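You operate a simulated robot arm through the tools that you are given. There is no shell and no other tool. Be economical: measure what you need, move in short steps, check, and stop when the job is done.

Carry out the task below with a simulated two-armed robot. There is one attempt and no reset: what you move stays moved.

JOB
Pick up the bottle that says "Glue" from the top of the bench with one hand, pass it to the other hand and put it on the top of the grey mat. Set down upright: bottle.

The check looks at the end state, three seconds after you hand in, the way a careful person would. Anything else that was tipped, shoved, dropped, spilled or broken makes it a failure.

ROBOT AND FRAMES
Two 7-joint arms with two-finger parallel grippers on one trunk, on a base that drives. Base frame: it is fixed to the floor where the robot stands at the start and does not move with it; the origin is under the middle of the robot, x ahead of it, y to its left, z up; the surface under the hand at the start is at about z = 0.9. Lengths are in m, angles in rad, forces in N, time in s.
The left shoulder is at the start at [0.07, 0.156, 1.03], the right one opposite. Places, roughly: top of the grey mat (45x26 cm) [-1.22, 0.96, 0.96]. Payload 3.91 kg a hand.
Tool frame (each hand has its own): the origin (TCP) lies between the finger pads and is the grasp point; the fingertips stand 0.03 m ahead of it; z points along the fingers, y is the line along which they close. Largest opening 0.11 m; finger width 0.02, thickness 0.01; the body of the gripper, 0.048 by 0.112 m, starts 0.055 m behind the TCP.
Orientation is told as [roll, pitch, yaw] about the base's x, y, z axes, in that order, counted from this pose: with the fingers straight down and closing along the base's y, the tool's x points along the base's -x, its y along +y and its z along -z.

CONTROLS
- The arms move only by the tool nudge_tool. It takes "left_moves", "right_moves" or both (then of equal length, played together; a hand with none holds still); each is a list of rows, each an object (a shift or turn left out is 0, a gripper value left out holds the last) with "claw": the closure in counts, from 0 (fully open) to 255 (shut); "travel": the shift along the base's x, y, z in m, a list of three; "rot": the turn, a rotation vector about the base's x, y, z in rad, a list of three. In form: [{"claw": claw, "travel": [dx, dy, dz], "rot": [wx, wy, wz]}, ...]. A call has 1 to 10 rows; each row is the pose to reach, as a shift and turn from the pose commanded when the call began. Rows are played at 5 a second. More than 0.05 m and 0.15 rad between two rows, or a gripper value outside its range, and nothing of the call is played. A pose out of reach is approached as far as the arm can. The call stops where the force on the tool passes 40 N (or 10 N more than at its start, if that is more) or the arm is blocked; 0.2 s more then pass. The fingers move at their own pace (about 0.108 m/s each) and stop on an object; they squeeze with about 38 N. The grip force told is the motor's: it shows also when the fingers shut on nothing. Time passes only in rows, and 0.2 s behind the last, so rows that repeat a pose let the fingers close. The reply holds the time, the measured pose of the TCP, the force on the tool along the base axes, the opening and the grip force, in the units named above and with some noise, with the torque about the TCP (base axes, N m) and any sound that the robot's microphone picked up.
- Cameras (640 x 400 px; columns grow to the right, rows downward): "scene" is now at [0.1495, 0.0181, 1.2516]; the picture's right is [0.20, -0.98, 0.00], its down [-0.51, -0.11, -0.85] and it looks along [0.84, 0.17, -0.52] (base axes); focal length 226 px, centre (320, 200). "left" rides on the left gripper at [0.072, -0.017, -0.103] in its tool frame; the picture's right is [0.23, 0.97, 0.00], its down [-0.76, 0.18, -0.62] and it looks along [-0.61, 0.14, 0.78] (tool axes); focal length 222 px, centre (320, 200). "right" rides on the right gripper at [0.072, 0.017, -0.103] in its tool frame; the picture's right is [-0.23, 0.97, 0.00], its down [-0.76, -0.18, -0.62] and it looks along [-0.61, -0.14, 0.78] (tool axes); focal length 222 px, centre (320, 200).
- capture(camera): a new picture of that camera. It takes no simulated time.
- raise_lower(by): slides the trunk up (or, below 0, down) by that many m; the arms and the scene camera ride with it, the base frame stays. It gives what a move gives, with no picture.
- steer(legs): drives the robot by 1 to 6 legs, each [ahead, left, turn to the left] in m, m and rad, along the robot's own axes; the way and the turn of a leg run together, so that a leg with both is an arc; at most 1.5 m and 3.142 rad a leg. The arms and the cameras ride along, it lands a little off, and it stops where it bumps. It gives what a move gives.
- pan_tilt(pan, tilt): turns the head with the scene camera to pan (to the left, within 1.501 rad either way) and tilt (down, from -0.506 to 1.204), counted from straight ahead of the robot. It gives what a move gives.
- pixel_to_xyz(camera, pixels): for up to 12 pixels [column, row] of the newest picture of that camera ("zoom" is the newest enlarged one), the place [x, y, z] in the base frame of the surface seen there, good to about 0.003 m, but the place of the scene camera against the robot may be out by one fixed shift of up to 0.025 m in any direction. It takes no simulated time.
- inspect(camera, box): a new picture of the part [left, top, right, bottom] of that camera's present view, enlarged. It takes no simulated time.
- hand_in(): hands the job in; it is judged then, once.

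Go step by step. Measure first, check grasps and placings, and put right what went wrong. The budget is 80 turns and 62 pictures, counting those below and the enlarged ones. Unless the task says otherwise, let go and move clear before handing in, and close with one line.

The tools are called after "Request:" as name(argument=value, ...) on one line, values as JSON. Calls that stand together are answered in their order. nudge_tool: Moves the arms, as the interface text tells. Its arguments: {"type":"object","properties":{"left_moves":{"type":"array"},"right_moves":{"type":"array"}},"required":[]} The other tools are called the same way: raise_lower (by) slides the trunk up or down; steer (legs) drives the base; pan_tilt (pan, tilt) turns the head that bears the scene camera; capture (camera) takes a picture; pixel_to_xyz (camera, pixels) gives the place of the surface under pixels of a picture; inspect (camera, box) takes an enlarged picture of a part of a camera's view; hand_in () hands the job in.

At the start:

```text
time: 0.0
left_tool_pos: [0.5483, 0.4894, 1.1712]
left_orientation: [0.0, -0.001, 0.001]
left_contact_force: [-0.1, 0.8, 0.2]
left_torque: [-0.02, 0.01, 0.03]
left_width: 0.1103
left_grasp_force: 0.1
right_tool_pos: [0.6304, -0.1091, 1.136]
right_orientation: [0.0, 0.001, 0.0]
right_contact_force: [-0.2, -0.4, -0.3]
right_torque: [-0.02, 0.02, 0.01]
right_width: 0.1097
right_grasp_force: 0.1
trunk travel left (down, up): [-0.475, 0.465]
robot x, y, heading: [0.0014, -0.0035, 0.0]
head pan, tilt: [0.206, 0.546]
```

scene: 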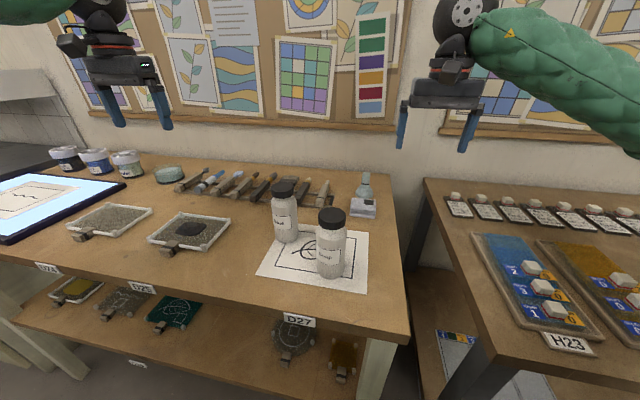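
right: 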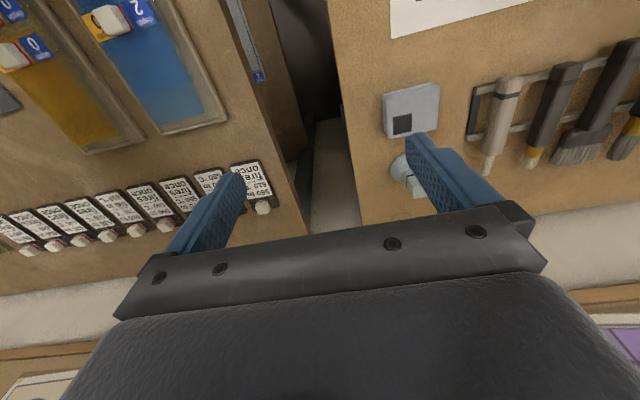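
left: 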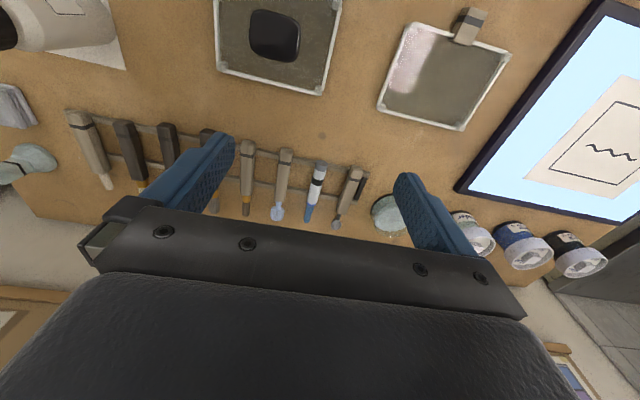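

Two white bottles with black caps stand at about (285,212) and (331,243); I need to read their labels, so I zoom in.

Request:
inspect(camera="scene", box=[250, 170, 378, 290])

Request:
pixel_to_xyz(camera="scene", pixels=[[285, 186], [287, 225], [332, 216], [332, 260], [284, 240], [330, 276], [400, 330], [260, 250]])

```text
3.33 times, centred on (314, 230) of scene
```

zoom: 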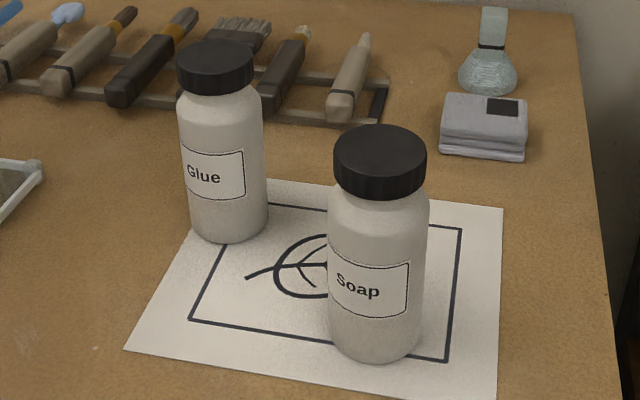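

```text
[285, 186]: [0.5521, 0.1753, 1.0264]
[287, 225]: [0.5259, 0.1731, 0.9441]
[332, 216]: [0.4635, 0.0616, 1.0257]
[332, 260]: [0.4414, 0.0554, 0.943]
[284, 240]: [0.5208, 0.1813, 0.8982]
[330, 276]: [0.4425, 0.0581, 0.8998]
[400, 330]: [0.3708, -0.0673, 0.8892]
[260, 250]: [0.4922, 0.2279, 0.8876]
```

The zoom shows "Glue" on the far-left bottle, at about (0.552, 0.178). I'll bring the left hand partway over and check the scene-camera offset with the left camera.

Request:
nudge_tool(left_moves=[{"claw": 0, "travel": [-0.01, -0.05, 0]}, {"travel": [-0.02, -0.1, 0]}, {"travel": [-0.03, -0.15, 0]}, {"travel": [-0.04, -0.2, 0]}, {"travel": [-0.05, -0.25, 0.0]}, {"travel": [-0.05, -0.3, 0.0]}])

Request:
capture(camera="left")

```text
refused: row 1 steps farther than a row can; nothing moved
```

```text
57 pictures are left
```

left: 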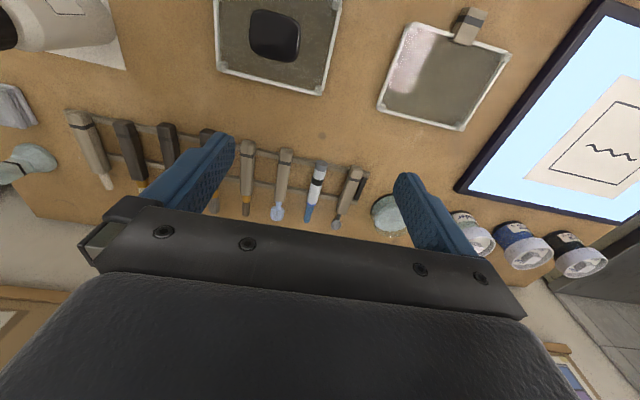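

The first row was just too long a step, so nothing moved; I'll repeat it with shorter steps.

Request:
nudge_tool(left_moves=[{"claw": 0, "travel": [-0.01, -0.045, 0]}, {"travel": [-0.02, -0.09, 0]}, {"travel": [-0.03, -0.135, 0]}, {"travel": [-0.04, -0.18, 0]}, {"travel": [-0.05, -0.225, 0.0]}, {"travel": [-0.06, -0.27, 0.0]}, {"travel": [-0.07, -0.31, 0.0]}, {"travel": [-0.07, -0.31, 0.0]}])

Request:
capture(camera="left")

```text
time: 1.8
left_tool_pos: [0.4781, 0.1795, 1.1707]
left_orientation: [-0.001, -0.001, 0.002]
left_contact_force: [0.1, 1.3, 0.5]
left_torque: [-0.02, 0.0, -0.01]
left_width: 0.11
left_grasp_force: 0.0
right_tool_pos: [0.6307, -0.1082, 1.136]
right_orientation: [0.0, 0.0, 0.0]
right_contact_force: [-0.5, 0.2, -0.2]
right_torque: [0.03, 0.02, -0.01]
right_width: 0.1097
right_grasp_force: 0.1
trunk travel left (down, up): [-0.475, 0.465]
robot x, y, heading: [-0.0006, -0.0022, 0.002]
head pan, tilt: [0.206, 0.546]
```

```text
56 pictures are left
```

left: 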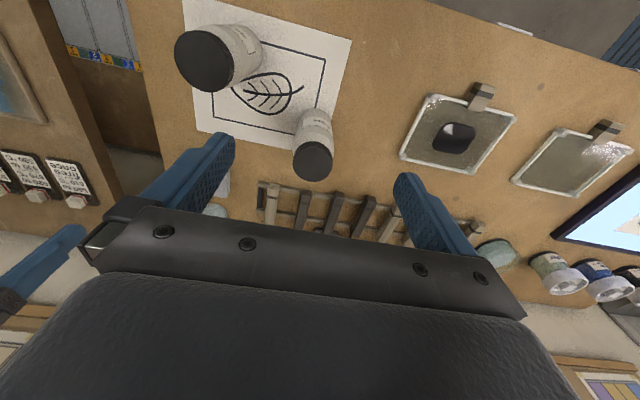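

The Glue cap is at about (313,160) in the left view, Soap's at (205,60). I measure both.

Request:
pixel_to_xyz(camera="left", pixels=[[294, 161], [331, 161], [313, 145], [313, 178], [313, 161], [302, 125], [330, 125], [315, 110], [205, 60]])

Request:
inspect(camera="left", box=[260, 90, 360, 200])

```text
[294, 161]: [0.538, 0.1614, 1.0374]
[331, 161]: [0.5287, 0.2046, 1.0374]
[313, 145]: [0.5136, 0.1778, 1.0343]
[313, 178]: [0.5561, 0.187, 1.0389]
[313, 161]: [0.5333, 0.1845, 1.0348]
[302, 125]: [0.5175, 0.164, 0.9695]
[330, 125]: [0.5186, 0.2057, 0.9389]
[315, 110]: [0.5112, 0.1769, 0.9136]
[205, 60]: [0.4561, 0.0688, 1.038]
```

```text
3.64 times, centred on (310, 145) of left
```

zoom: 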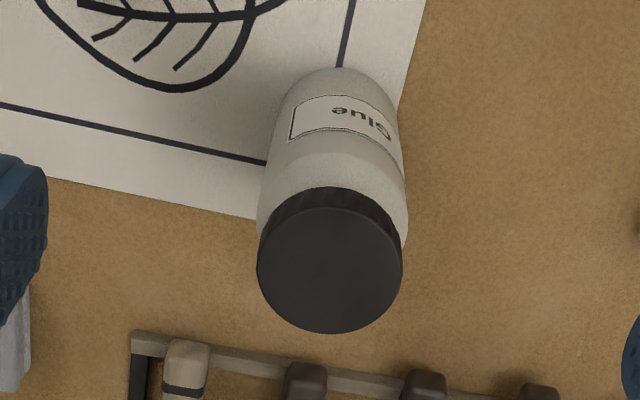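

Glue's cap centre is about (0.536, 0.183), top at z 1.036. I'll line up above it and descend so the pads are on the cap (TCP z ≈ 1.026).

Request:
nudge_tool(left_moves=[{"claw": 0, "travel": [0.03, 0.002, 0]}, {"travel": [0.058, 0.0045, 0]}, {"travel": [0.058, 0.0045, -0.045]}, {"travel": [0.058, 0.0045, -0.09]}, {"travel": [0.058, 0.0045, -0.12]}, {"travel": [0.058, 0.0045, -0.145]}, {"travel": [0.058, 0.0045, -0.145]}])

Request:
capture(camera="left")

Request:
inspect(camera="scene", box=[200, 80, 400, 300])

```text
time: 3.4
left_tool_pos: [0.5356, 0.1843, 1.0246]
left_orientation: [-0.001, 0.0, 0.0]
left_contact_force: [0.5, 0.1, -0.5]
left_torque: [0.01, -0.05, 0.01]
left_width: 0.1099
left_grasp_force: 0.2
right_tool_pos: [0.6305, -0.1103, 1.1363]
right_orientation: [-0.001, -0.003, 0.0]
right_contact_force: [-0.2, 0.4, 0.6]
right_torque: [-0.02, -0.01, -0.01]
right_width: 0.1097
right_grasp_force: 0.1
trunk travel left (down, up): [-0.475, 0.465]
robot x, y, heading: [-0.0019, 0.0023, -0.0]
head pan, tilt: [0.206, 0.546]
```

```text
54 pictures are left
```

left: 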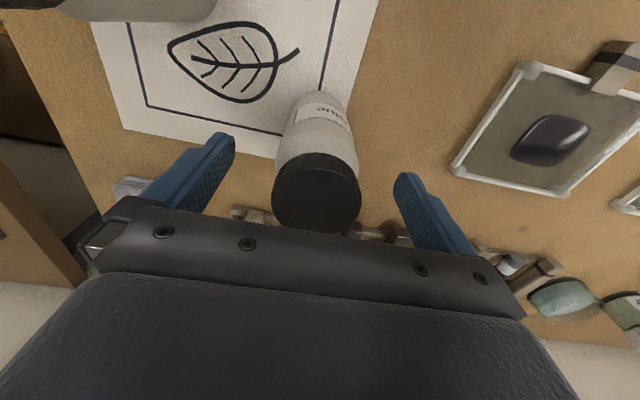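

```text
1.82 times, centred on (300, 190) of scene
```

zoom: 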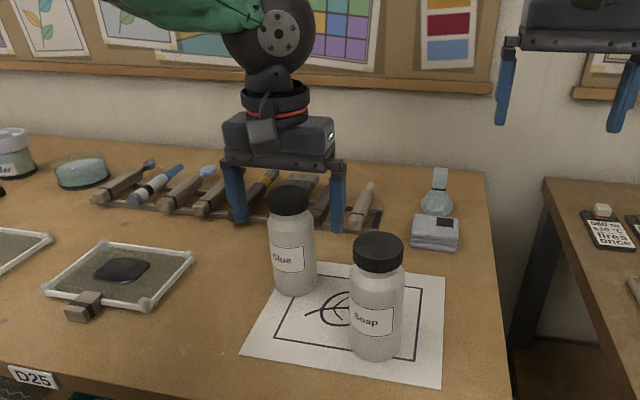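

The cap centre at (317,193) coincides with where the TCP projects (320,189), so it is aligned. Now I close gently.

Request:
nudge_tool(left_moves=[{"claw": 255}, {"claw": 255}, {"claw": 255}, {"claw": 255}, {"claw": 255}])

```text
time: 4.6
left_tool_pos: [0.5372, 0.1847, 1.0246]
left_orientation: [0.0, 0.0, 0.001]
left_contact_force: [0.6, -0.7, 0.3]
left_torque: [0.01, -0.01, -0.02]
left_width: 0.0544
left_grasp_force: 38.0
right_tool_pos: [0.6323, -0.1093, 1.1351]
right_orientation: [-0.001, -0.002, 0.0]
right_contact_force: [-0.1, -0.6, -0.3]
right_torque: [0.01, 0.03, 0.03]
right_width: 0.1101
right_grasp_force: 0.0
trunk travel left (down, up): [-0.475, 0.465]
robot x, y, heading: [0.001, 0.0011, -0.004]
head pan, tilt: [0.206, 0.546]
```

Gripped at 0.054 m width with 38 N. I lift it straight up and check.

Request:
nudge_tool(left_moves=[{"claw": 255, "travel": [0, 0, 0.03]}, {"travel": [0, 0, 0.07]}, {"travel": [0, 0, 0.11]}, {"travel": [0, 0, 0.15]}, {"travel": [0, 0, 0.19]}, {"travel": [0, 0, 0.22]}, {"travel": [0, 0, 0.22]}])

Request:
capture(camera="scene")

```text
time: 6.2
left_tool_pos: [0.5356, 0.1857, 1.2439]
left_orientation: [0.001, 0.0, 0.001]
left_contact_force: [0.8, 0.3, -1.4]
left_torque: [0.0, -0.01, -0.02]
left_width: 0.0546
left_grasp_force: 38.1
right_tool_pos: [0.6315, -0.1097, 1.1352]
right_orientation: [-0.001, 0.001, 0.0]
right_contact_force: [-0.6, -0.3, -0.2]
right_torque: [0.0, -0.01, -0.04]
right_width: 0.1101
right_grasp_force: 0.1
trunk travel left (down, up): [-0.475, 0.465]
robot x, y, heading: [-0.0017, 0.0015, -0.0]
head pan, tilt: [0.206, 0.546]
```

```text
52 pictures are left
```

scene: 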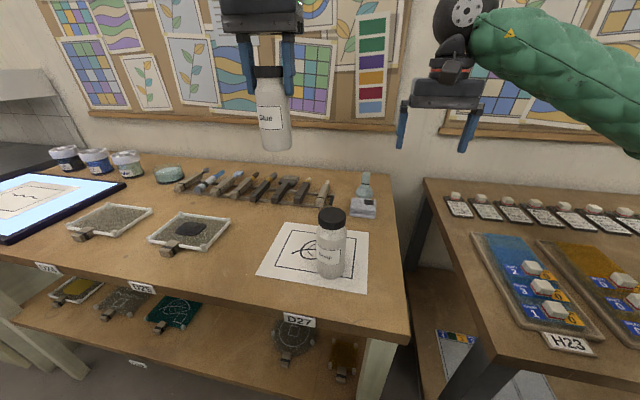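

The Glue bottle hangs upright in the left hand at (270,110). Before driving, I look around to the left toward the mat.

Request:
pan_tilt(pan=1.5, tilt=0.5)

Request:
capture(camera="scene")

Request:
pan_tilt(pan=-1.5, tilt=0.5)

Request:
capture(camera="scene")

```text
time: 7.7
left_tool_pos: [0.5356, 0.1859, 1.2446]
left_orientation: [-0.001, 0.001, 0.001]
left_contact_force: [0.0, 0.2, -2.0]
left_torque: [-0.01, 0.01, 0.01]
left_width: 0.0542
left_grasp_force: 37.9
right_tool_pos: [0.6306, -0.1097, 1.1355]
right_orientation: [0.0, 0.0, 0.0]
right_contact_force: [-0.8, 0.3, 0.1]
right_torque: [0.0, 0.0, -0.01]
right_width: 0.11
right_grasp_force: 0.0
trunk travel left (down, up): [-0.475, 0.465]
robot x, y, heading: [0.0017, 0.001, 0.001]
head pan, tilt: [1.499, 0.499]
```

```text
51 pictures are left
```

scene: 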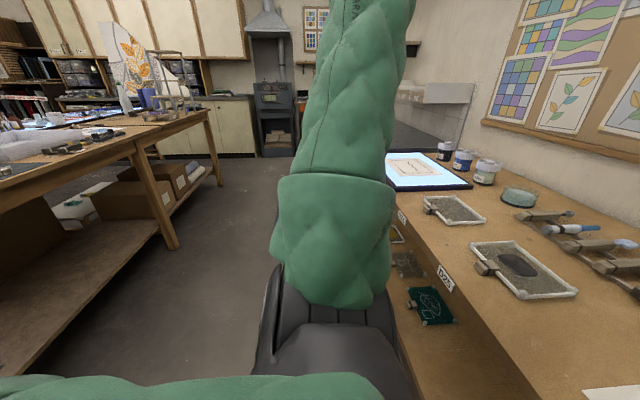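

```text
time: 10.3
left_tool_pos: [0.536, 0.1873, 1.2449]
left_orientation: [0.0, 0.001, 0.0]
left_contact_force: [0.0, 0.0, -2.5]
left_torque: [0.04, -0.01, 0.01]
left_width: 0.0543
left_grasp_force: 38.0
right_tool_pos: [0.632, -0.1101, 1.1361]
right_orientation: [0.0, 0.0, 0.0]
right_contact_force: [0.8, 1.3, 0.8]
right_torque: [-0.02, 0.04, 0.02]
right_width: 0.1101
right_grasp_force: 0.0
trunk travel left (down, up): [-0.475, 0.465]
robot x, y, heading: [-0.0031, 0.0003, 0.005]
head pan, tilt: [-1.499, 0.499]
```

```text
50 pictures are left
```

scene: 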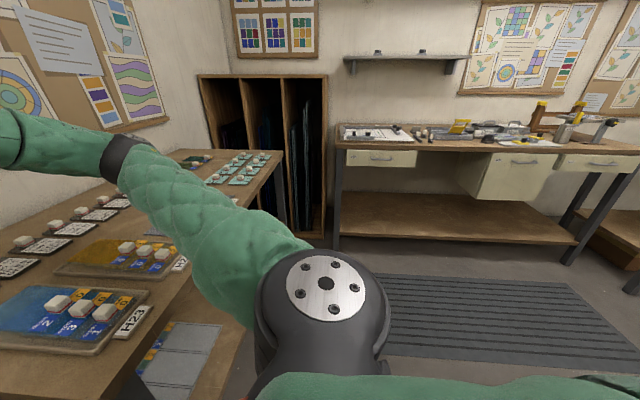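

The island workbench with the mat lies behind on the left. I measure its near edge to plan the drive.

Request:
pan_tilt(pan=1.5, tilt=0.5)

Request:
capture(camera="scene")

Request:
pixel_to_xyz(camera="scene", pixels=[[208, 112], [130, 140], [60, 168], [10, 195], [170, 245], [50, 355], [120, 130], [20, 150], [395, 320], [220, 184]])

Request:
inspect(camera="scene", box=[0, 60, 240, 210])

```text
time: 12.9
left_tool_pos: [0.5353, 0.1845, 1.2451]
left_orientation: [0.002, -0.002, -0.001]
left_contact_force: [0.2, 0.4, -1.4]
left_torque: [-0.01, 0.01, 0.01]
left_width: 0.0545
left_grasp_force: 38.0
right_tool_pos: [0.6319, -0.1097, 1.1361]
right_orientation: [-0.001, -0.001, -0.001]
right_contact_force: [-0.3, -0.2, 0.2]
right_torque: [0.01, 0.01, -0.01]
right_width: 0.1097
right_grasp_force: 0.1
trunk travel left (down, up): [-0.475, 0.465]
robot x, y, heading: [-0.0019, -0.0021, 0.003]
head pan, tilt: [1.499, 0.499]
```

```text
49 pictures are left
```

scene: 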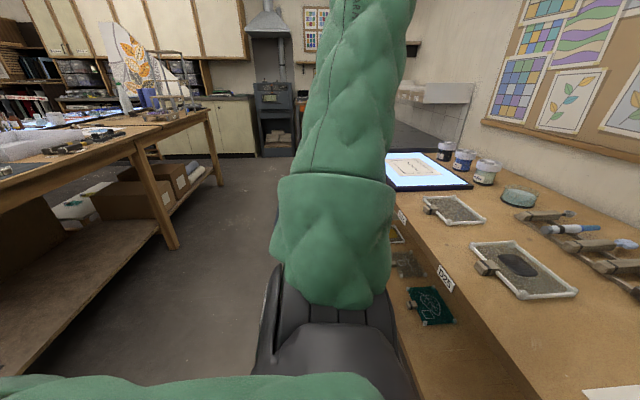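

```text
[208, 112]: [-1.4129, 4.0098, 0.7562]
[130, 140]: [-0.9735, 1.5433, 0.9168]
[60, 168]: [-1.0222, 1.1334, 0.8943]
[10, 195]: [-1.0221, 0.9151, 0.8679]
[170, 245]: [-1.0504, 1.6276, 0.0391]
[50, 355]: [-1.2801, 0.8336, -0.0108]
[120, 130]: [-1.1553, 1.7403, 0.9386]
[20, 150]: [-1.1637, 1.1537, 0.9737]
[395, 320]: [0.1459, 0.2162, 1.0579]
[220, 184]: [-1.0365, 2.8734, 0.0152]
```

```text
2.67 times, centred on (120, 135) of scene
```

zoom: 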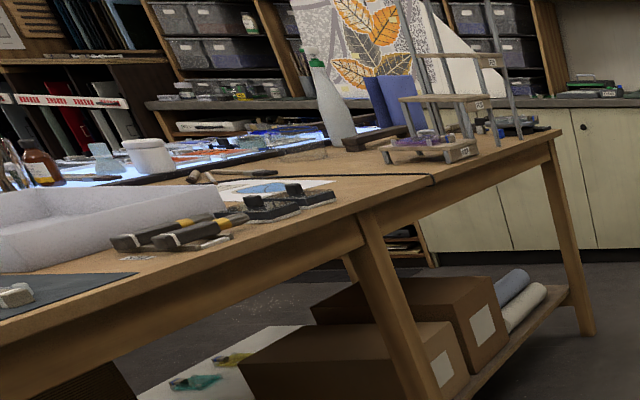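

The island's near edge is at x≈-1.0 and the aisle is clear. I back off 0.3 m for the handover in free space, and look ahead.

Request:
steer(legs=[[-0.3, 0, 0]])

Request:
pan_tilt(pan=0.0, tilt=0.3)

Request:
capture(camera="scene")

```text
time: 14.9
left_tool_pos: [0.2287, 0.1849, 1.246]
left_orientation: [0.0, 0.0, 0.0]
left_contact_force: [-0.4, 0.9, -1.3]
left_torque: [-0.01, 0.0, 0.0]
left_width: 0.0544
left_grasp_force: 38.0
right_tool_pos: [0.3235, -0.1102, 1.1358]
right_orientation: [-0.001, -0.001, 0.0]
right_contact_force: [0.3, -0.2, 0.3]
right_torque: [0.04, -0.03, 0.01]
right_width: 0.1101
right_grasp_force: 0.0
trunk travel left (down, up): [-0.475, 0.465]
robot x, y, heading: [-0.3069, 0.0002, 0.001]
head pan, tilt: [1.499, 0.499]
```

```text
time: 16.5
left_tool_pos: [0.2295, 0.1856, 1.245]
left_orientation: [0.0, 0.001, -0.002]
left_contact_force: [0.7, -0.2, -2.0]
left_torque: [0.01, 0.02, 0.0]
left_width: 0.0542
left_grasp_force: 38.2
right_tool_pos: [0.324, -0.1104, 1.1348]
right_orientation: [0.001, -0.001, -0.003]
right_contact_force: [0.5, 0.4, -0.1]
right_torque: [0.0, 0.0, -0.02]
right_width: 0.11
right_grasp_force: 0.0
trunk travel left (down, up): [-0.475, 0.465]
robot x, y, heading: [-0.3102, -0.0004, -0.005]
head pan, tilt: [0.0, 0.3]
```

```text
47 pictures are left
```

scene: 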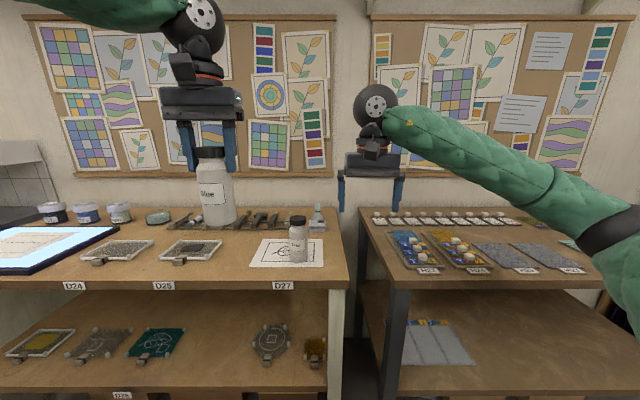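

The bottle hangs upright in the left hand, clear of everything. I turn the right hand (in place, shifted right) so that it points to +y with its fingers closing along x and its camera up.

Request:
nudge_tool(right_moves=[{"claw": 0, "travel": [0, -0.015, 0], "rot": [0.08, 0.08, -0.08]}, {"travel": [0, -0.03, 0], "rot": [0.16, 0.16, -0.16]}, {"travel": [0, -0.045, 0], "rot": [0.24, 0.24, -0.24]}, {"travel": [0, -0.06, 0], "rot": [0.32, 0.32, -0.32]}, {"travel": [0, -0.075, 0], "rot": [0.4, 0.4, -0.4]}, {"travel": [0, -0.09, 0], "rot": [0.48, 0.48, -0.48]}, {"travel": [0, -0.105, 0], "rot": [0.56, 0.56, -0.56]}, {"travel": [0, -0.12, 0], "rot": [0.64, 0.64, -0.64]}, {"travel": [0, -0.12, 0], "rot": [0.64, 0.64, -0.64]}])

```text
time: 18.5
left_tool_pos: [0.2298, 0.1852, 1.244]
left_orientation: [0.001, 0.001, -0.002]
left_contact_force: [-0.1, 0.2, -3.0]
left_torque: [0.0, -0.01, 0.0]
left_width: 0.0546
left_grasp_force: 38.1
right_tool_pos: [0.3247, -0.2302, 1.1355]
right_orientation: [0.482, 0.78, -0.489]
right_contact_force: [0.0, 0.0, 0.3]
right_torque: [0.01, -0.01, -0.03]
right_width: 0.1103
right_grasp_force: 0.0
trunk travel left (down, up): [-0.475, 0.465]
robot x, y, heading: [-0.3065, 0.0003, 0.0]
head pan, tilt: [0.0, 0.3]
```

The hand follows the turn. I complete it.

Request:
nudge_tool(right_moves=[{"rot": [0.08, 0.08, -0.08]}, {"rot": [0.16, 0.16, -0.16]}, {"rot": [0.24, 0.24, -0.24]}, {"rot": [0.32, 0.32, -0.32]}, {"rot": [0.4, 0.4, -0.4]}, {"rot": [0.48, 0.48, -0.48]}, {"rot": [0.569, 0.569, -0.569]}, {"rot": [0.569, 0.569, -0.569]}])

Request:
capture(camera="scene")

Request:
capture(camera="right")

```text
refused: row 7 steps farther than a row can; nothing moved
```

```text
46 pictures are left
```

scene: 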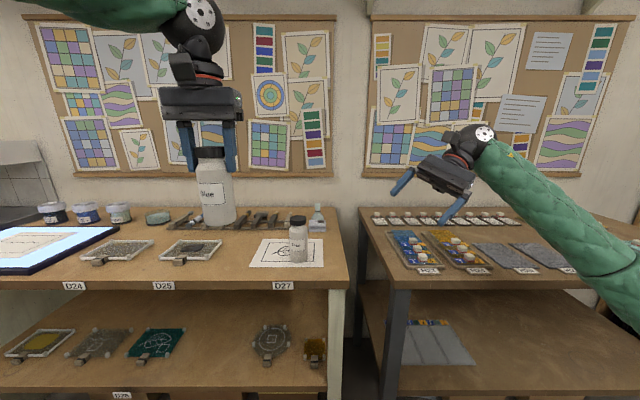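

```text
45 pictures are left
```

right: 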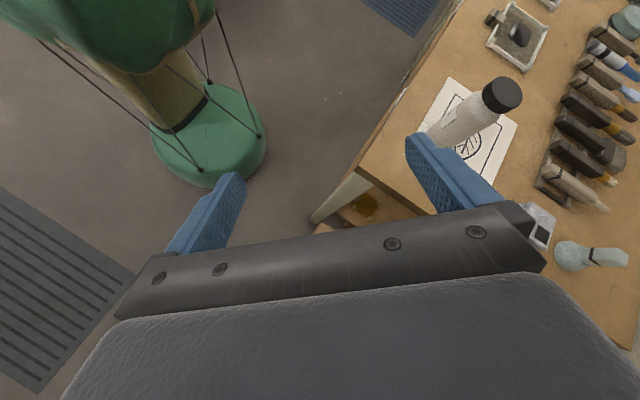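

The last step was slightly too big and nothing moved; I split it.

Request:
nudge_tool(right_moves=[{"rot": [0.08, 0.08, -0.08]}, {"rot": [0.16, 0.16, -0.16]}, {"rot": [0.24, 0.24, -0.24]}, {"rot": [0.32, 0.32, -0.32]}, {"rot": [0.4, 0.4, -0.4]}, {"rot": [0.48, 0.48, -0.48]}, {"rot": [0.53, 0.53, -0.53]}, {"rot": [0.569, 0.569, -0.569]}, {"rot": [0.569, 0.569, -0.569]}])

Request:
capture(camera="right")

```text
time: 20.5
left_tool_pos: [0.2287, 0.1849, 1.2453]
left_orientation: [0.001, 0.0, -0.003]
left_contact_force: [-0.1, -0.4, -2.6]
left_torque: [-0.03, -0.01, -0.01]
left_width: 0.0548
left_grasp_force: 38.3
right_tool_pos: [0.3245, -0.2303, 1.1352]
right_orientation: [-1.598, 1.567, 3.112]
right_contact_force: [0.1, -0.1, -0.9]
right_torque: [-0.02, 0.03, -0.02]
right_width: 0.1099
right_grasp_force: 0.0
trunk travel left (down, up): [-0.475, 0.465]
robot x, y, heading: [-0.3062, -0.0008, -0.001]
head pan, tilt: [0.0, 0.3]
```

```text
44 pictures are left
```

right: 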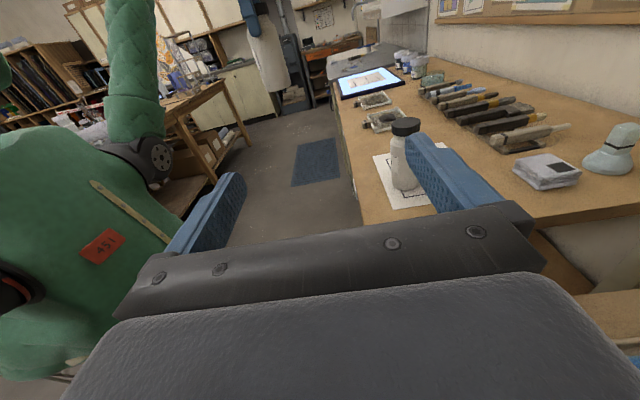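

The right hand now points to +y with the camera up; the bottle is at (265,45). I move the right hand level with the body of the bottle (x 0.229, z 1.166) and part of the way in.

Request:
nudge_tool(right_moves=[{"travel": [-0.04, 0, 0.015]}, {"travel": [-0.08, 0.0, 0.031]}, {"travel": [-0.095, 0.04, 0.031]}, {"travel": [-0.095, 0.085, 0.031]}, {"travel": [-0.095, 0.13, 0.031]}, {"travel": [-0.095, 0.175, 0.031]}, {"travel": [-0.095, 0.22, 0.031]}, {"travel": [-0.095, 0.265, 0.031]}, {"travel": [-0.095, 0.28, 0.031]}, {"travel": [-0.095, 0.28, 0.031]}])

Request:
capture(camera="right")

Request:
capture(camera="scene")

```text
time: 22.7
left_tool_pos: [0.2309, 0.1854, 1.2451]
left_orientation: [0.001, 0.001, -0.002]
left_contact_force: [0.4, 0.2, -1.6]
left_torque: [0.01, -0.02, 0.04]
left_width: 0.0545
left_grasp_force: 37.7
right_tool_pos: [0.2297, 0.0492, 1.1668]
right_orientation: [-1.416, 1.57, -2.987]
right_contact_force: [0.0, 0.3, 0.0]
right_torque: [0.0, 0.01, 0.0]
right_width: 0.1101
right_grasp_force: 0.0
trunk travel left (down, up): [-0.475, 0.465]
robot x, y, heading: [-0.3028, 0.0013, -0.003]
head pan, tilt: [0.0, 0.3]
```

```text
43 pictures are left
```

right: 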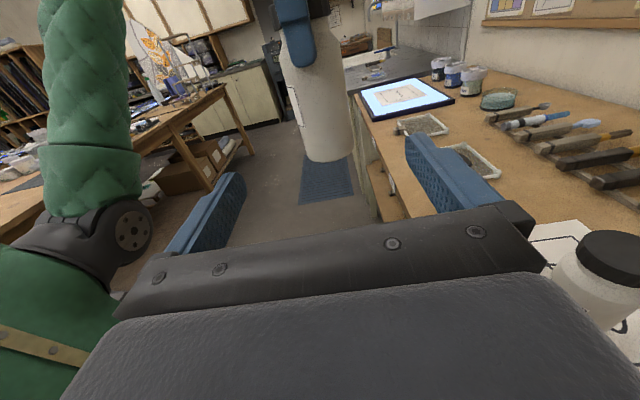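

```text
42 pictures are left
```

scene: 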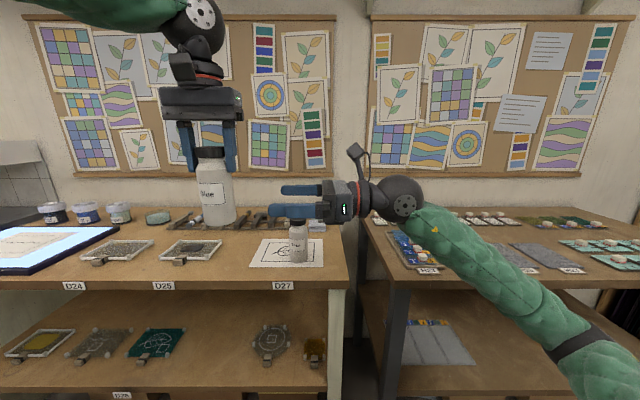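

The fingers straddle the bottle's line; both hands look clear of each other. I measure the bottle's body and bottom in the right view before going in.

Request:
pixel_to_xyz(camera="right", pixels=[[330, 155], [315, 100], [300, 110], [345, 110], [310, 75]])

```text
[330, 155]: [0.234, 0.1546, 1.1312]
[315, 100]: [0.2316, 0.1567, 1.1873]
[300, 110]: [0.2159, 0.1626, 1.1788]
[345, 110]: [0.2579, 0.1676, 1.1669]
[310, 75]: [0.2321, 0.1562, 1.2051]
```

The body's axis is about x 0.234, y 0.184, with the bottom near z 1.123. I go in at z 1.178 (about 5.5 cm above the bottom), with the right fingers open.

Request:
nudge_tool(right_moves=[{"travel": [0.003, 0.0, 0.011]}, {"travel": [0.003, 0.04, 0.011]}, {"travel": [0.003, 0.08, 0.011]}, {"travel": [0.003, 0.11, 0.011]}, {"travel": [0.003, 0.133, 0.011]}, {"travel": [0.003, 0.133, 0.011]}])

Request:
capture(camera="right")

Request:
inspect(camera="scene", box=[120, 60, 380, 260])

```text
time: 24.1
left_tool_pos: [0.2296, 0.1845, 1.2445]
left_orientation: [0.0, -0.001, -0.002]
left_contact_force: [-0.8, 0.0, -1.7]
left_torque: [-0.01, 0.0, 0.0]
left_width: 0.0546
left_grasp_force: 38.7
right_tool_pos: [0.23, 0.1847, 1.178]
right_orientation: [-1.439, 1.568, -3.01]
right_contact_force: [0.4, -0.1, -0.4]
right_torque: [0.0, -0.02, 0.02]
right_width: 0.11
right_grasp_force: 0.1
trunk travel left (down, up): [-0.475, 0.465]
robot x, y, heading: [-0.3055, 0.0024, -0.002]
head pan, tilt: [0.0, 0.3]
```

```text
41 pictures are left
```

right: 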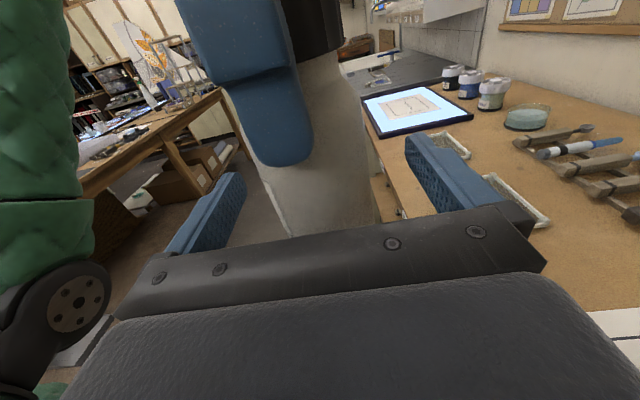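

```text
2.00 times, centred on (250, 160) of scene
```

zoom: 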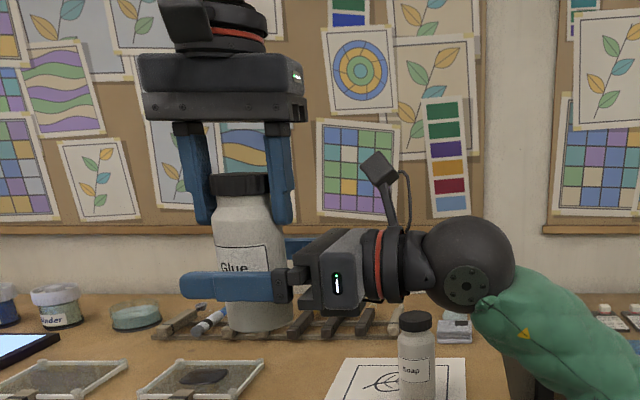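

The bottle stands between the right fingers, with both hands clear. I close the right hand.

Request:
nudge_tool(right_moves=[{"claw": 255}, {"claw": 255}, {"claw": 255}, {"claw": 255}, {"claw": 255}])

Request:
inspect(camera="scene", box=[120, 60, 380, 260])

```text
time: 25.3
left_tool_pos: [0.2303, 0.1854, 1.2439]
left_orientation: [0.0, 0.0, 0.0]
left_contact_force: [-6.8, -3.1, -2.7]
left_torque: [-0.14, 0.53, -0.02]
left_width: 0.0542
left_grasp_force: 38.3
right_tool_pos: [0.231, 0.1839, 1.1781]
right_orientation: [-1.36, 1.567, -2.935]
right_contact_force: [8.2, 2.1, -0.3]
right_torque: [-0.04, -0.03, -0.04]
right_width: 0.0546
right_grasp_force: 38.5
trunk travel left (down, up): [-0.475, 0.465]
robot x, y, heading: [-0.3044, -0.0003, -0.005]
head pan, tilt: [0.0, 0.3]
```

```text
2.00 times, centred on (250, 160) of scene
```

zoom: 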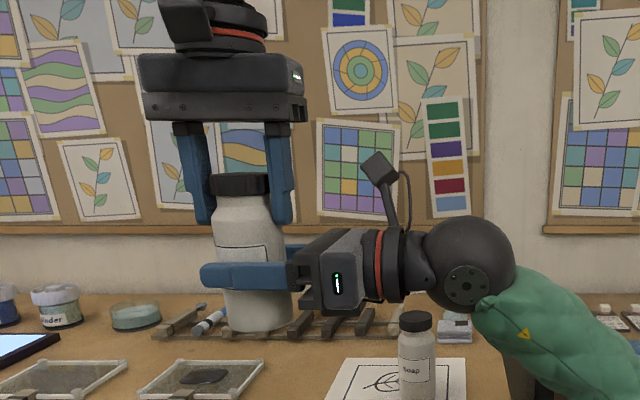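

Both hands hold it, with about 8 N of sideways strain. I shift the right hand +2 mm in x to relax that, then open the left hand.

Request:
nudge_tool(right_moves=[{"travel": [0.001, 0, 0]}, {"travel": [0.002, 0, 0]}, {"travel": [0.002, 0, 0]}])

Request:
nudge_tool(left_moves=[{"claw": 200}, {"claw": 100}, {"claw": 0}, {"claw": 0}, {"claw": 0}])

Request:
inspect(camera="scene", box=[120, 60, 380, 260])

```text
time: 26.1
left_tool_pos: [0.2294, 0.1852, 1.2457]
left_orientation: [0.0, -0.003, 0.0]
left_contact_force: [13.9, -14.8, -2.0]
left_torque: [-0.53, -0.22, 0.08]
left_width: 0.0545
left_grasp_force: 37.6
right_tool_pos: [0.2326, 0.1836, 1.1777]
right_orientation: [-1.486, 1.569, -3.055]
right_contact_force: [-12.7, 14.1, 0.2]
right_torque: [-0.42, -0.64, -0.08]
right_width: 0.0549
right_grasp_force: 38.3
trunk travel left (down, up): [-0.475, 0.465]
robot x, y, heading: [-0.3068, 0.0003, -0.005]
head pan, tilt: [0.0, 0.3]
```

```text
time: 27.3
left_tool_pos: [0.2289, 0.1851, 1.2438]
left_orientation: [0.001, 0.0, -0.002]
left_contact_force: [0.5, -0.3, -0.2]
left_torque: [0.03, -0.03, 0.01]
left_width: 0.1099
left_grasp_force: 0.1
right_tool_pos: [0.234, 0.1841, 1.1777]
right_orientation: [-1.368, 1.569, -2.938]
right_contact_force: [0.7, -0.6, 0.5]
right_torque: [0.03, 0.01, 0.03]
right_width: 0.0546
right_grasp_force: 38.6
trunk travel left (down, up): [-0.475, 0.465]
robot x, y, heading: [-0.3039, -0.0003, 0.0]
head pan, tilt: [0.0, 0.3]
```

```text
2.00 times, centred on (250, 160) of scene
```

zoom: 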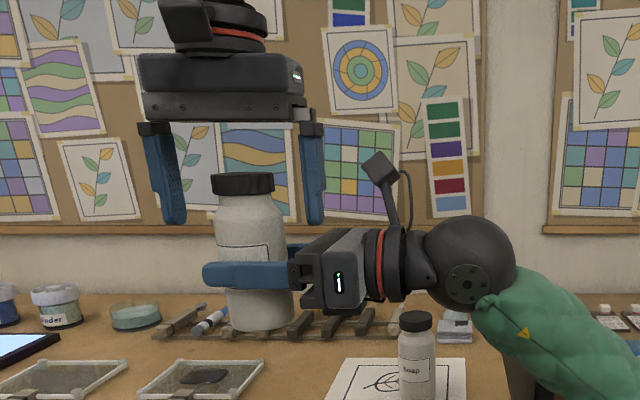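

The right hand alone holds the bottle upright now. I raise the left hand straight up and then move it aside.

Request:
nudge_tool(left_moves=[{"travel": [0, 0, 0.04]}, {"travel": [0, 0, 0.08]}, {"travel": [0, 0, 0.11]}, {"travel": [0, 0.045, 0.12]}, {"travel": [0, 0.09, 0.12]}, {"travel": [0, 0.135, 0.12]}, {"travel": [0, 0.18, 0.12]}, {"travel": [0, 0.225, 0.12]}, {"travel": [0, 0.27, 0.12]}, {"travel": [0, 0.3, 0.12]}])

Request:
pan_tilt(pan=1.5, tilt=0.5)

Request:
capture(camera="scene")

```text
time: 29.5
left_tool_pos: [0.2305, 0.4864, 1.3651]
left_orientation: [0.0, 0.0, -0.003]
left_contact_force: [-0.5, -0.3, 0.4]
left_torque: [0.0, 0.01, 0.01]
left_width: 0.1097
left_grasp_force: 0.0
right_tool_pos: [0.2338, 0.1839, 1.1785]
right_orientation: [-1.18, 1.566, -2.749]
right_contact_force: [-0.2, 1.2, -0.2]
right_torque: [-0.02, 0.0, 0.0]
right_width: 0.0546
right_grasp_force: 38.3
trunk travel left (down, up): [-0.475, 0.465]
robot x, y, heading: [-0.3049, 0.0006, 0.003]
head pan, tilt: [0.0, 0.3]
```

```text
time: 31.1
left_tool_pos: [0.2305, 0.4845, 1.3663]
left_orientation: [-0.001, 0.002, 0.0]
left_contact_force: [-0.2, 0.5, -0.4]
left_torque: [-0.01, -0.02, 0.01]
left_width: 0.1098
left_grasp_force: 0.1
right_tool_pos: [0.2345, 0.1833, 1.1776]
right_orientation: [-1.351, 1.57, -2.922]
right_contact_force: [0.7, 0.6, -0.6]
right_torque: [0.04, -0.01, 0.0]
right_width: 0.0544
right_grasp_force: 37.9
trunk travel left (down, up): [-0.475, 0.465]
robot x, y, heading: [-0.3083, 0.0027, 0.002]
head pan, tilt: [1.499, 0.499]
```

```text
37 pictures are left
```

scene: 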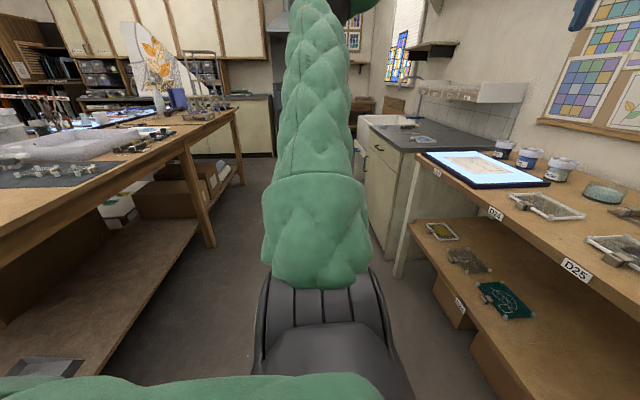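

The right hand keeps the bottle; the mat is at about (50,172), on the island's near edge. I turn left by 135° in place to face it, and look.

Request:
steer(legs=[[0, 0, 2.356]])

Request:
pan_tilt(pan=0.0, tilt=0.5)

Request:
capture(camera="scene")

```text
time: 32.8
left_tool_pos: [0.1428, 0.5392, 1.3677]
left_orientation: [-0.005, -0.006, 0.134]
left_contact_force: [0.8, 0.4, -1.0]
left_torque: [-0.06, 0.0, -0.01]
left_width: 0.1097
left_grasp_force: 0.1
right_tool_pos: [0.1878, 0.2405, 1.1782]
right_orientation: [-0.542, 1.565, -1.972]
right_contact_force: [0.1, -0.1, -2.3]
right_torque: [0.0, -0.01, 0.01]
right_width: 0.0543
right_grasp_force: 38.0
trunk travel left (down, up): [-0.475, 0.465]
robot x, y, heading: [-0.3159, -0.0171, 0.131]
head pan, tilt: [1.499, 0.499]
stopped in leg 1: the robot was blocked; the commanded pose is now the measured one
```

```text
time: 34.4
left_tool_pos: [0.1405, 0.5373, 1.3692]
left_orientation: [-0.005, -0.009, 0.136]
left_contact_force: [-0.9, 0.0, -0.3]
left_torque: [-0.03, 0.0, 0.01]
left_width: 0.1099
left_grasp_force: 0.0
right_tool_pos: [0.1856, 0.2397, 1.1789]
right_orientation: [-0.405, 1.567, -1.836]
right_contact_force: [0.0, -0.1, -1.2]
right_torque: [0.03, -0.01, 0.04]
right_width: 0.0547
right_grasp_force: 38.0
trunk travel left (down, up): [-0.475, 0.465]
robot x, y, heading: [-0.3128, -0.0141, 0.137]
head pan, tilt: [0.0, 0.499]
```

```text
36 pictures are left
```

scene: 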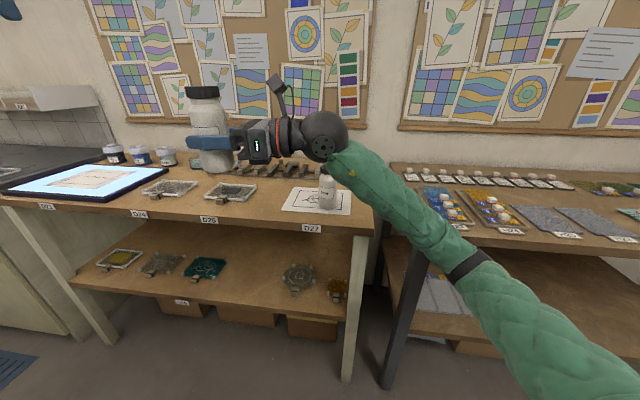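

The turn was blocked after 0.13 rad, with the bottle still held. I look right and left downward to find out what touches.

Request:
pan_tilt(pan=-1.5, tilt=0.8)

Request:
capture(camera="scene")

Request:
pan_tilt(pan=1.5, tilt=0.8)

Request:
capture(camera="scene")

```text
time: 36.0
left_tool_pos: [0.1398, 0.5369, 1.3698]
left_orientation: [-0.005, -0.007, 0.136]
left_contact_force: [-0.4, 0.4, -1.0]
left_torque: [0.0, -0.01, 0.01]
left_width: 0.1099
left_grasp_force: 0.1
right_tool_pos: [0.1845, 0.2387, 1.1797]
right_orientation: [-0.5, 1.568, -1.928]
right_contact_force: [0.1, 0.4, -1.4]
right_torque: [-0.01, 0.03, -0.01]
right_width: 0.0546
right_grasp_force: 37.7
trunk travel left (down, up): [-0.475, 0.465]
robot x, y, heading: [-0.3134, -0.0191, 0.139]
head pan, tilt: [-1.499, 0.799]
```

```text
35 pictures are left
```

scene: 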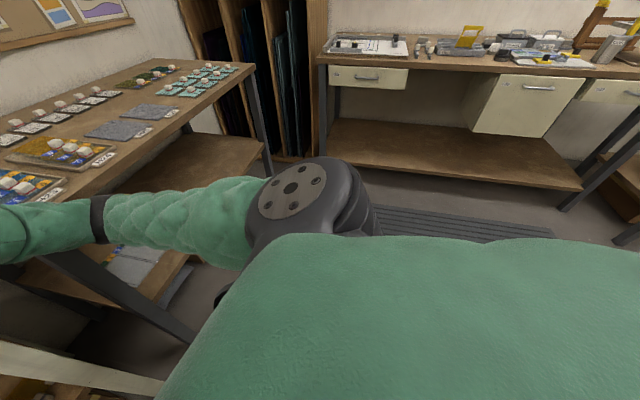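

```text
time: 38.6
left_tool_pos: [0.141, 0.5369, 1.3688]
left_orientation: [-0.002, -0.01, 0.136]
left_contact_force: [-0.4, -0.3, -0.4]
left_torque: [0.0, 0.01, -0.03]
left_width: 0.1099
left_grasp_force: 0.0
right_tool_pos: [0.1864, 0.2391, 1.179]
right_orientation: [-0.649, 1.567, -2.078]
right_contact_force: [0.9, -0.5, -1.7]
right_torque: [0.02, 0.04, -0.04]
right_width: 0.0543
right_grasp_force: 38.3
trunk travel left (down, up): [-0.475, 0.465]
robot x, y, heading: [-0.3081, -0.0203, 0.135]
head pan, tilt: [1.499, 0.799]
```

```text
34 pictures are left
```

scene: 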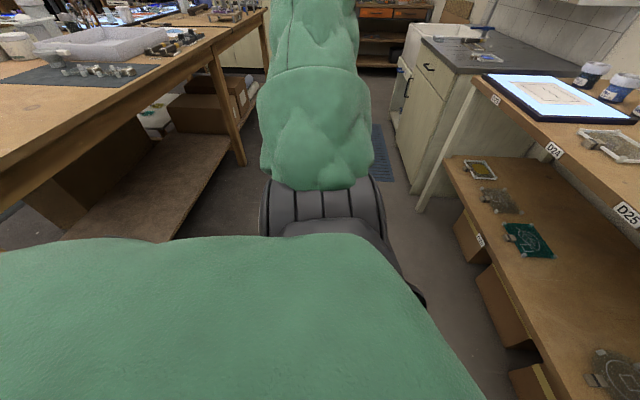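

The shove (robot moved slightly to -x, -y) suggests a contact at front right, probably the right elbow or base against the right bench. I look there and measure.

Request:
pan_tilt(pan=-1.0, tilt=1.1)

Request:
capture(camera="scene")

```text
time: 40.9
left_tool_pos: [0.14, 0.5372, 1.3695]
left_orientation: [-0.002, -0.009, 0.136]
left_contact_force: [0.0, -0.1, 0.0]
left_torque: [-0.01, -0.01, 0.02]
left_width: 0.1101
left_grasp_force: 0.1
right_tool_pos: [0.1869, 0.2401, 1.1783]
right_orientation: [-0.714, 1.567, -2.143]
right_contact_force: [0.5, -0.1, -1.3]
right_torque: [-0.06, 0.02, 0.02]
right_width: 0.0545
right_grasp_force: 38.6
trunk travel left (down, up): [-0.475, 0.465]
robot x, y, heading: [-0.3158, -0.017, 0.135]
head pan, tilt: [-1.0, 1.1]
```

```text
33 pictures are left
```

scene: 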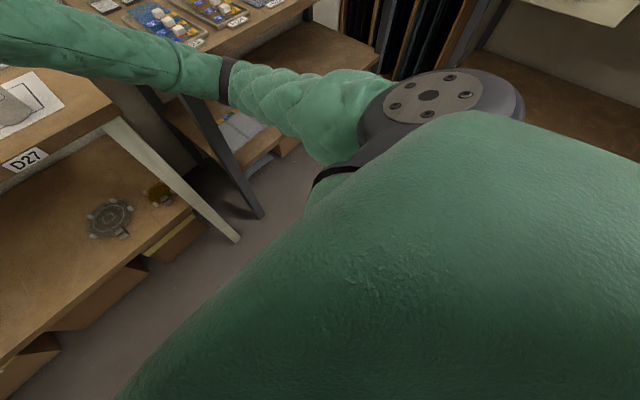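

Request:
pixel_to_xyz(camera="scene", pixels=[[60, 150], [238, 238], [260, 212], [225, 40], [175, 75], [245, 90], [310, 120], [440, 95], [320, 50], [150, 265], [200, 60], [280, 250]])

```text
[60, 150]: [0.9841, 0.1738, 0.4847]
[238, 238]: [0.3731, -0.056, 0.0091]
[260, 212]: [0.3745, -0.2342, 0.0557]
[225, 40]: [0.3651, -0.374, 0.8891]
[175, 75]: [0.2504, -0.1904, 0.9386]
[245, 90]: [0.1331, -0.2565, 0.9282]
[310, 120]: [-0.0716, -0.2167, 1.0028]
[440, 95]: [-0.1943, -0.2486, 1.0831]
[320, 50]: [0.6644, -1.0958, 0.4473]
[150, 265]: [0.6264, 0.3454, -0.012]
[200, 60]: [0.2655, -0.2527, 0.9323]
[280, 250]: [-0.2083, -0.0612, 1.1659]
```

The right elbow/forearm (z≈0.9, x≈0.3) apparently touched the bench edge (x≈0.365, z 0.889). I back off a little, and raise the trunk so the elbow clears the tops.

Request:
steer(legs=[[-0.1, 0, 0]])

Request:
raise_lower(by=0.28)

Request:
capture(camera="scene")

```text
time: 42.0
left_tool_pos: [0.0512, 0.5221, 1.3653]
left_orientation: [0.0, 0.001, 0.137]
left_contact_force: [-0.4, -0.4, 0.4]
left_torque: [-0.03, 0.0, 0.01]
left_width: 0.11
left_grasp_force: 0.2
right_tool_pos: [0.0961, 0.2245, 1.1755]
right_orientation: [-1.591, 1.56, -3.019]
right_contact_force: [-0.4, 0.3, -1.4]
right_torque: [-0.03, 0.01, -0.01]
right_width: 0.0547
right_grasp_force: 38.7
trunk travel left (down, up): [-0.475, 0.465]
robot x, y, heading: [-0.4149, -0.0351, 0.134]
head pan, tilt: [-1.0, 1.1]
```

```text
time: 44.8
left_tool_pos: [0.0536, 0.5226, 1.6454]
left_orientation: [-0.001, 0.003, 0.137]
left_contact_force: [0.0, 0.2, -0.2]
left_torque: [0.02, 0.0, -0.04]
left_width: 0.11
left_grasp_force: 0.2
right_tool_pos: [0.0982, 0.2248, 1.4534]
right_orientation: [-1.587, 1.558, -3.016]
right_contact_force: [-0.4, -0.3, -2.3]
right_torque: [0.0, -0.03, 0.01]
right_width: 0.0546
right_grasp_force: 37.2
trunk travel left (down, up): [-0.755, 0.185]
robot x, y, heading: [-0.4131, -0.0392, 0.133]
head pan, tilt: [-1.0, 1.1]
```

```text
32 pictures are left
```

scene: 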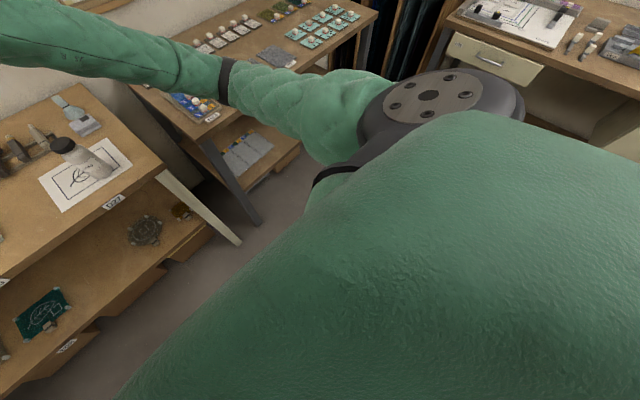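

The elbow is now well above the tops; Soap is standing undisturbed at (85,160). I turn left again.

Request:
steer(legs=[[0, 0, 2.2]])

Request:
pan_tilt(pan=0.0, tilt=0.7)

Request:
capture(camera="scene")

```text
time: 50.4
left_tool_pos: [-1.1337, 0.0273, 1.6449]
left_orientation: [-0.001, 0.002, 2.324]
left_contact_force: [0.5, 0.4, 1.0]
left_torque: [0.0, -0.01, 0.0]
left_width: 0.1098
left_grasp_force: 0.1
right_tool_pos: [-0.9158, 0.2341, 1.454]
right_orientation: [-1.592, 1.558, -0.839]
right_contact_force: [-0.2, -0.5, -1.5]
right_torque: [0.01, 0.0, -0.01]
right_width: 0.0545
right_grasp_force: 38.2
trunk travel left (down, up): [-0.755, 0.185]
robot x, y, heading: [-0.4139, -0.031, 2.321]
head pan, tilt: [-1.0, 1.1]
```

```text
time: 51.7
left_tool_pos: [-1.135, 0.027, 1.6459]
left_orientation: [0.0, 0.002, 2.322]
left_contact_force: [0.5, -0.2, -0.2]
left_torque: [0.03, 0.01, 0.06]
left_width: 0.1102
left_grasp_force: 0.1
right_tool_pos: [-0.9159, 0.2356, 1.4531]
right_orientation: [-1.591, 1.558, -0.834]
right_contact_force: [-0.3, -0.5, -1.9]
right_torque: [-0.02, 0.0, -0.01]
right_width: 0.0545
right_grasp_force: 38.1
trunk travel left (down, up): [-0.755, 0.185]
robot x, y, heading: [-0.4109, -0.0332, 2.319]
head pan, tilt: [0.0, 0.7]
```

```text
31 pictures are left
```

scene: 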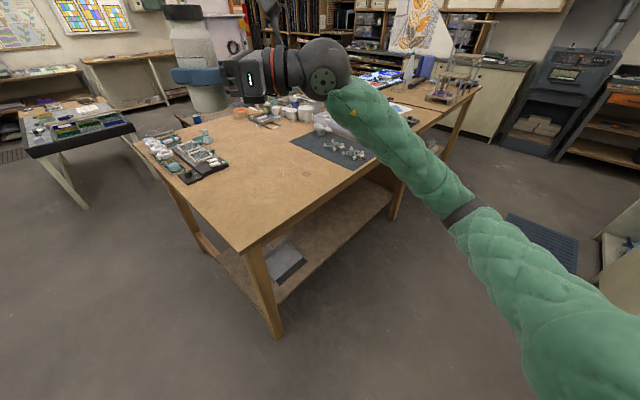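

The turn worked. The mat shows at (345,145) with small white things on it; I zoom in.

Request:
inspect(camera="scene", box=[240, 80, 440, 200])

Request:
pixel_to_xyz(camera="scene", pixels=[[292, 140], [322, 130], [351, 169], [372, 158], [310, 143], [330, 155], [355, 158], [335, 143], [240, 250], [215, 140], [395, 135], [290, 150]])

```text
3.20 times, centred on (340, 140) of scene
```

zoom: 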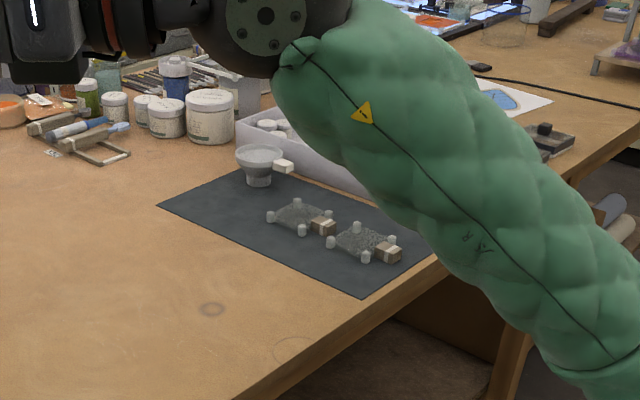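

```text
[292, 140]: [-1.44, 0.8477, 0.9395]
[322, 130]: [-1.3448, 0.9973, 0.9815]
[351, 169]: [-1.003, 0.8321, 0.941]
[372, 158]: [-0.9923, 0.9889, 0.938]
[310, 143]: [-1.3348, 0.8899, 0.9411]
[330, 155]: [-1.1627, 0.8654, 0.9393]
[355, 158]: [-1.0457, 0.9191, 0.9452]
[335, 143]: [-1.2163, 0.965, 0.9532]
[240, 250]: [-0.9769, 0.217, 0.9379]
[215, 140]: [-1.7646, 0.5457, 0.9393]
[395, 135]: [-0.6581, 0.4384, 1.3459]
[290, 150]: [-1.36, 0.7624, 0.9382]
```

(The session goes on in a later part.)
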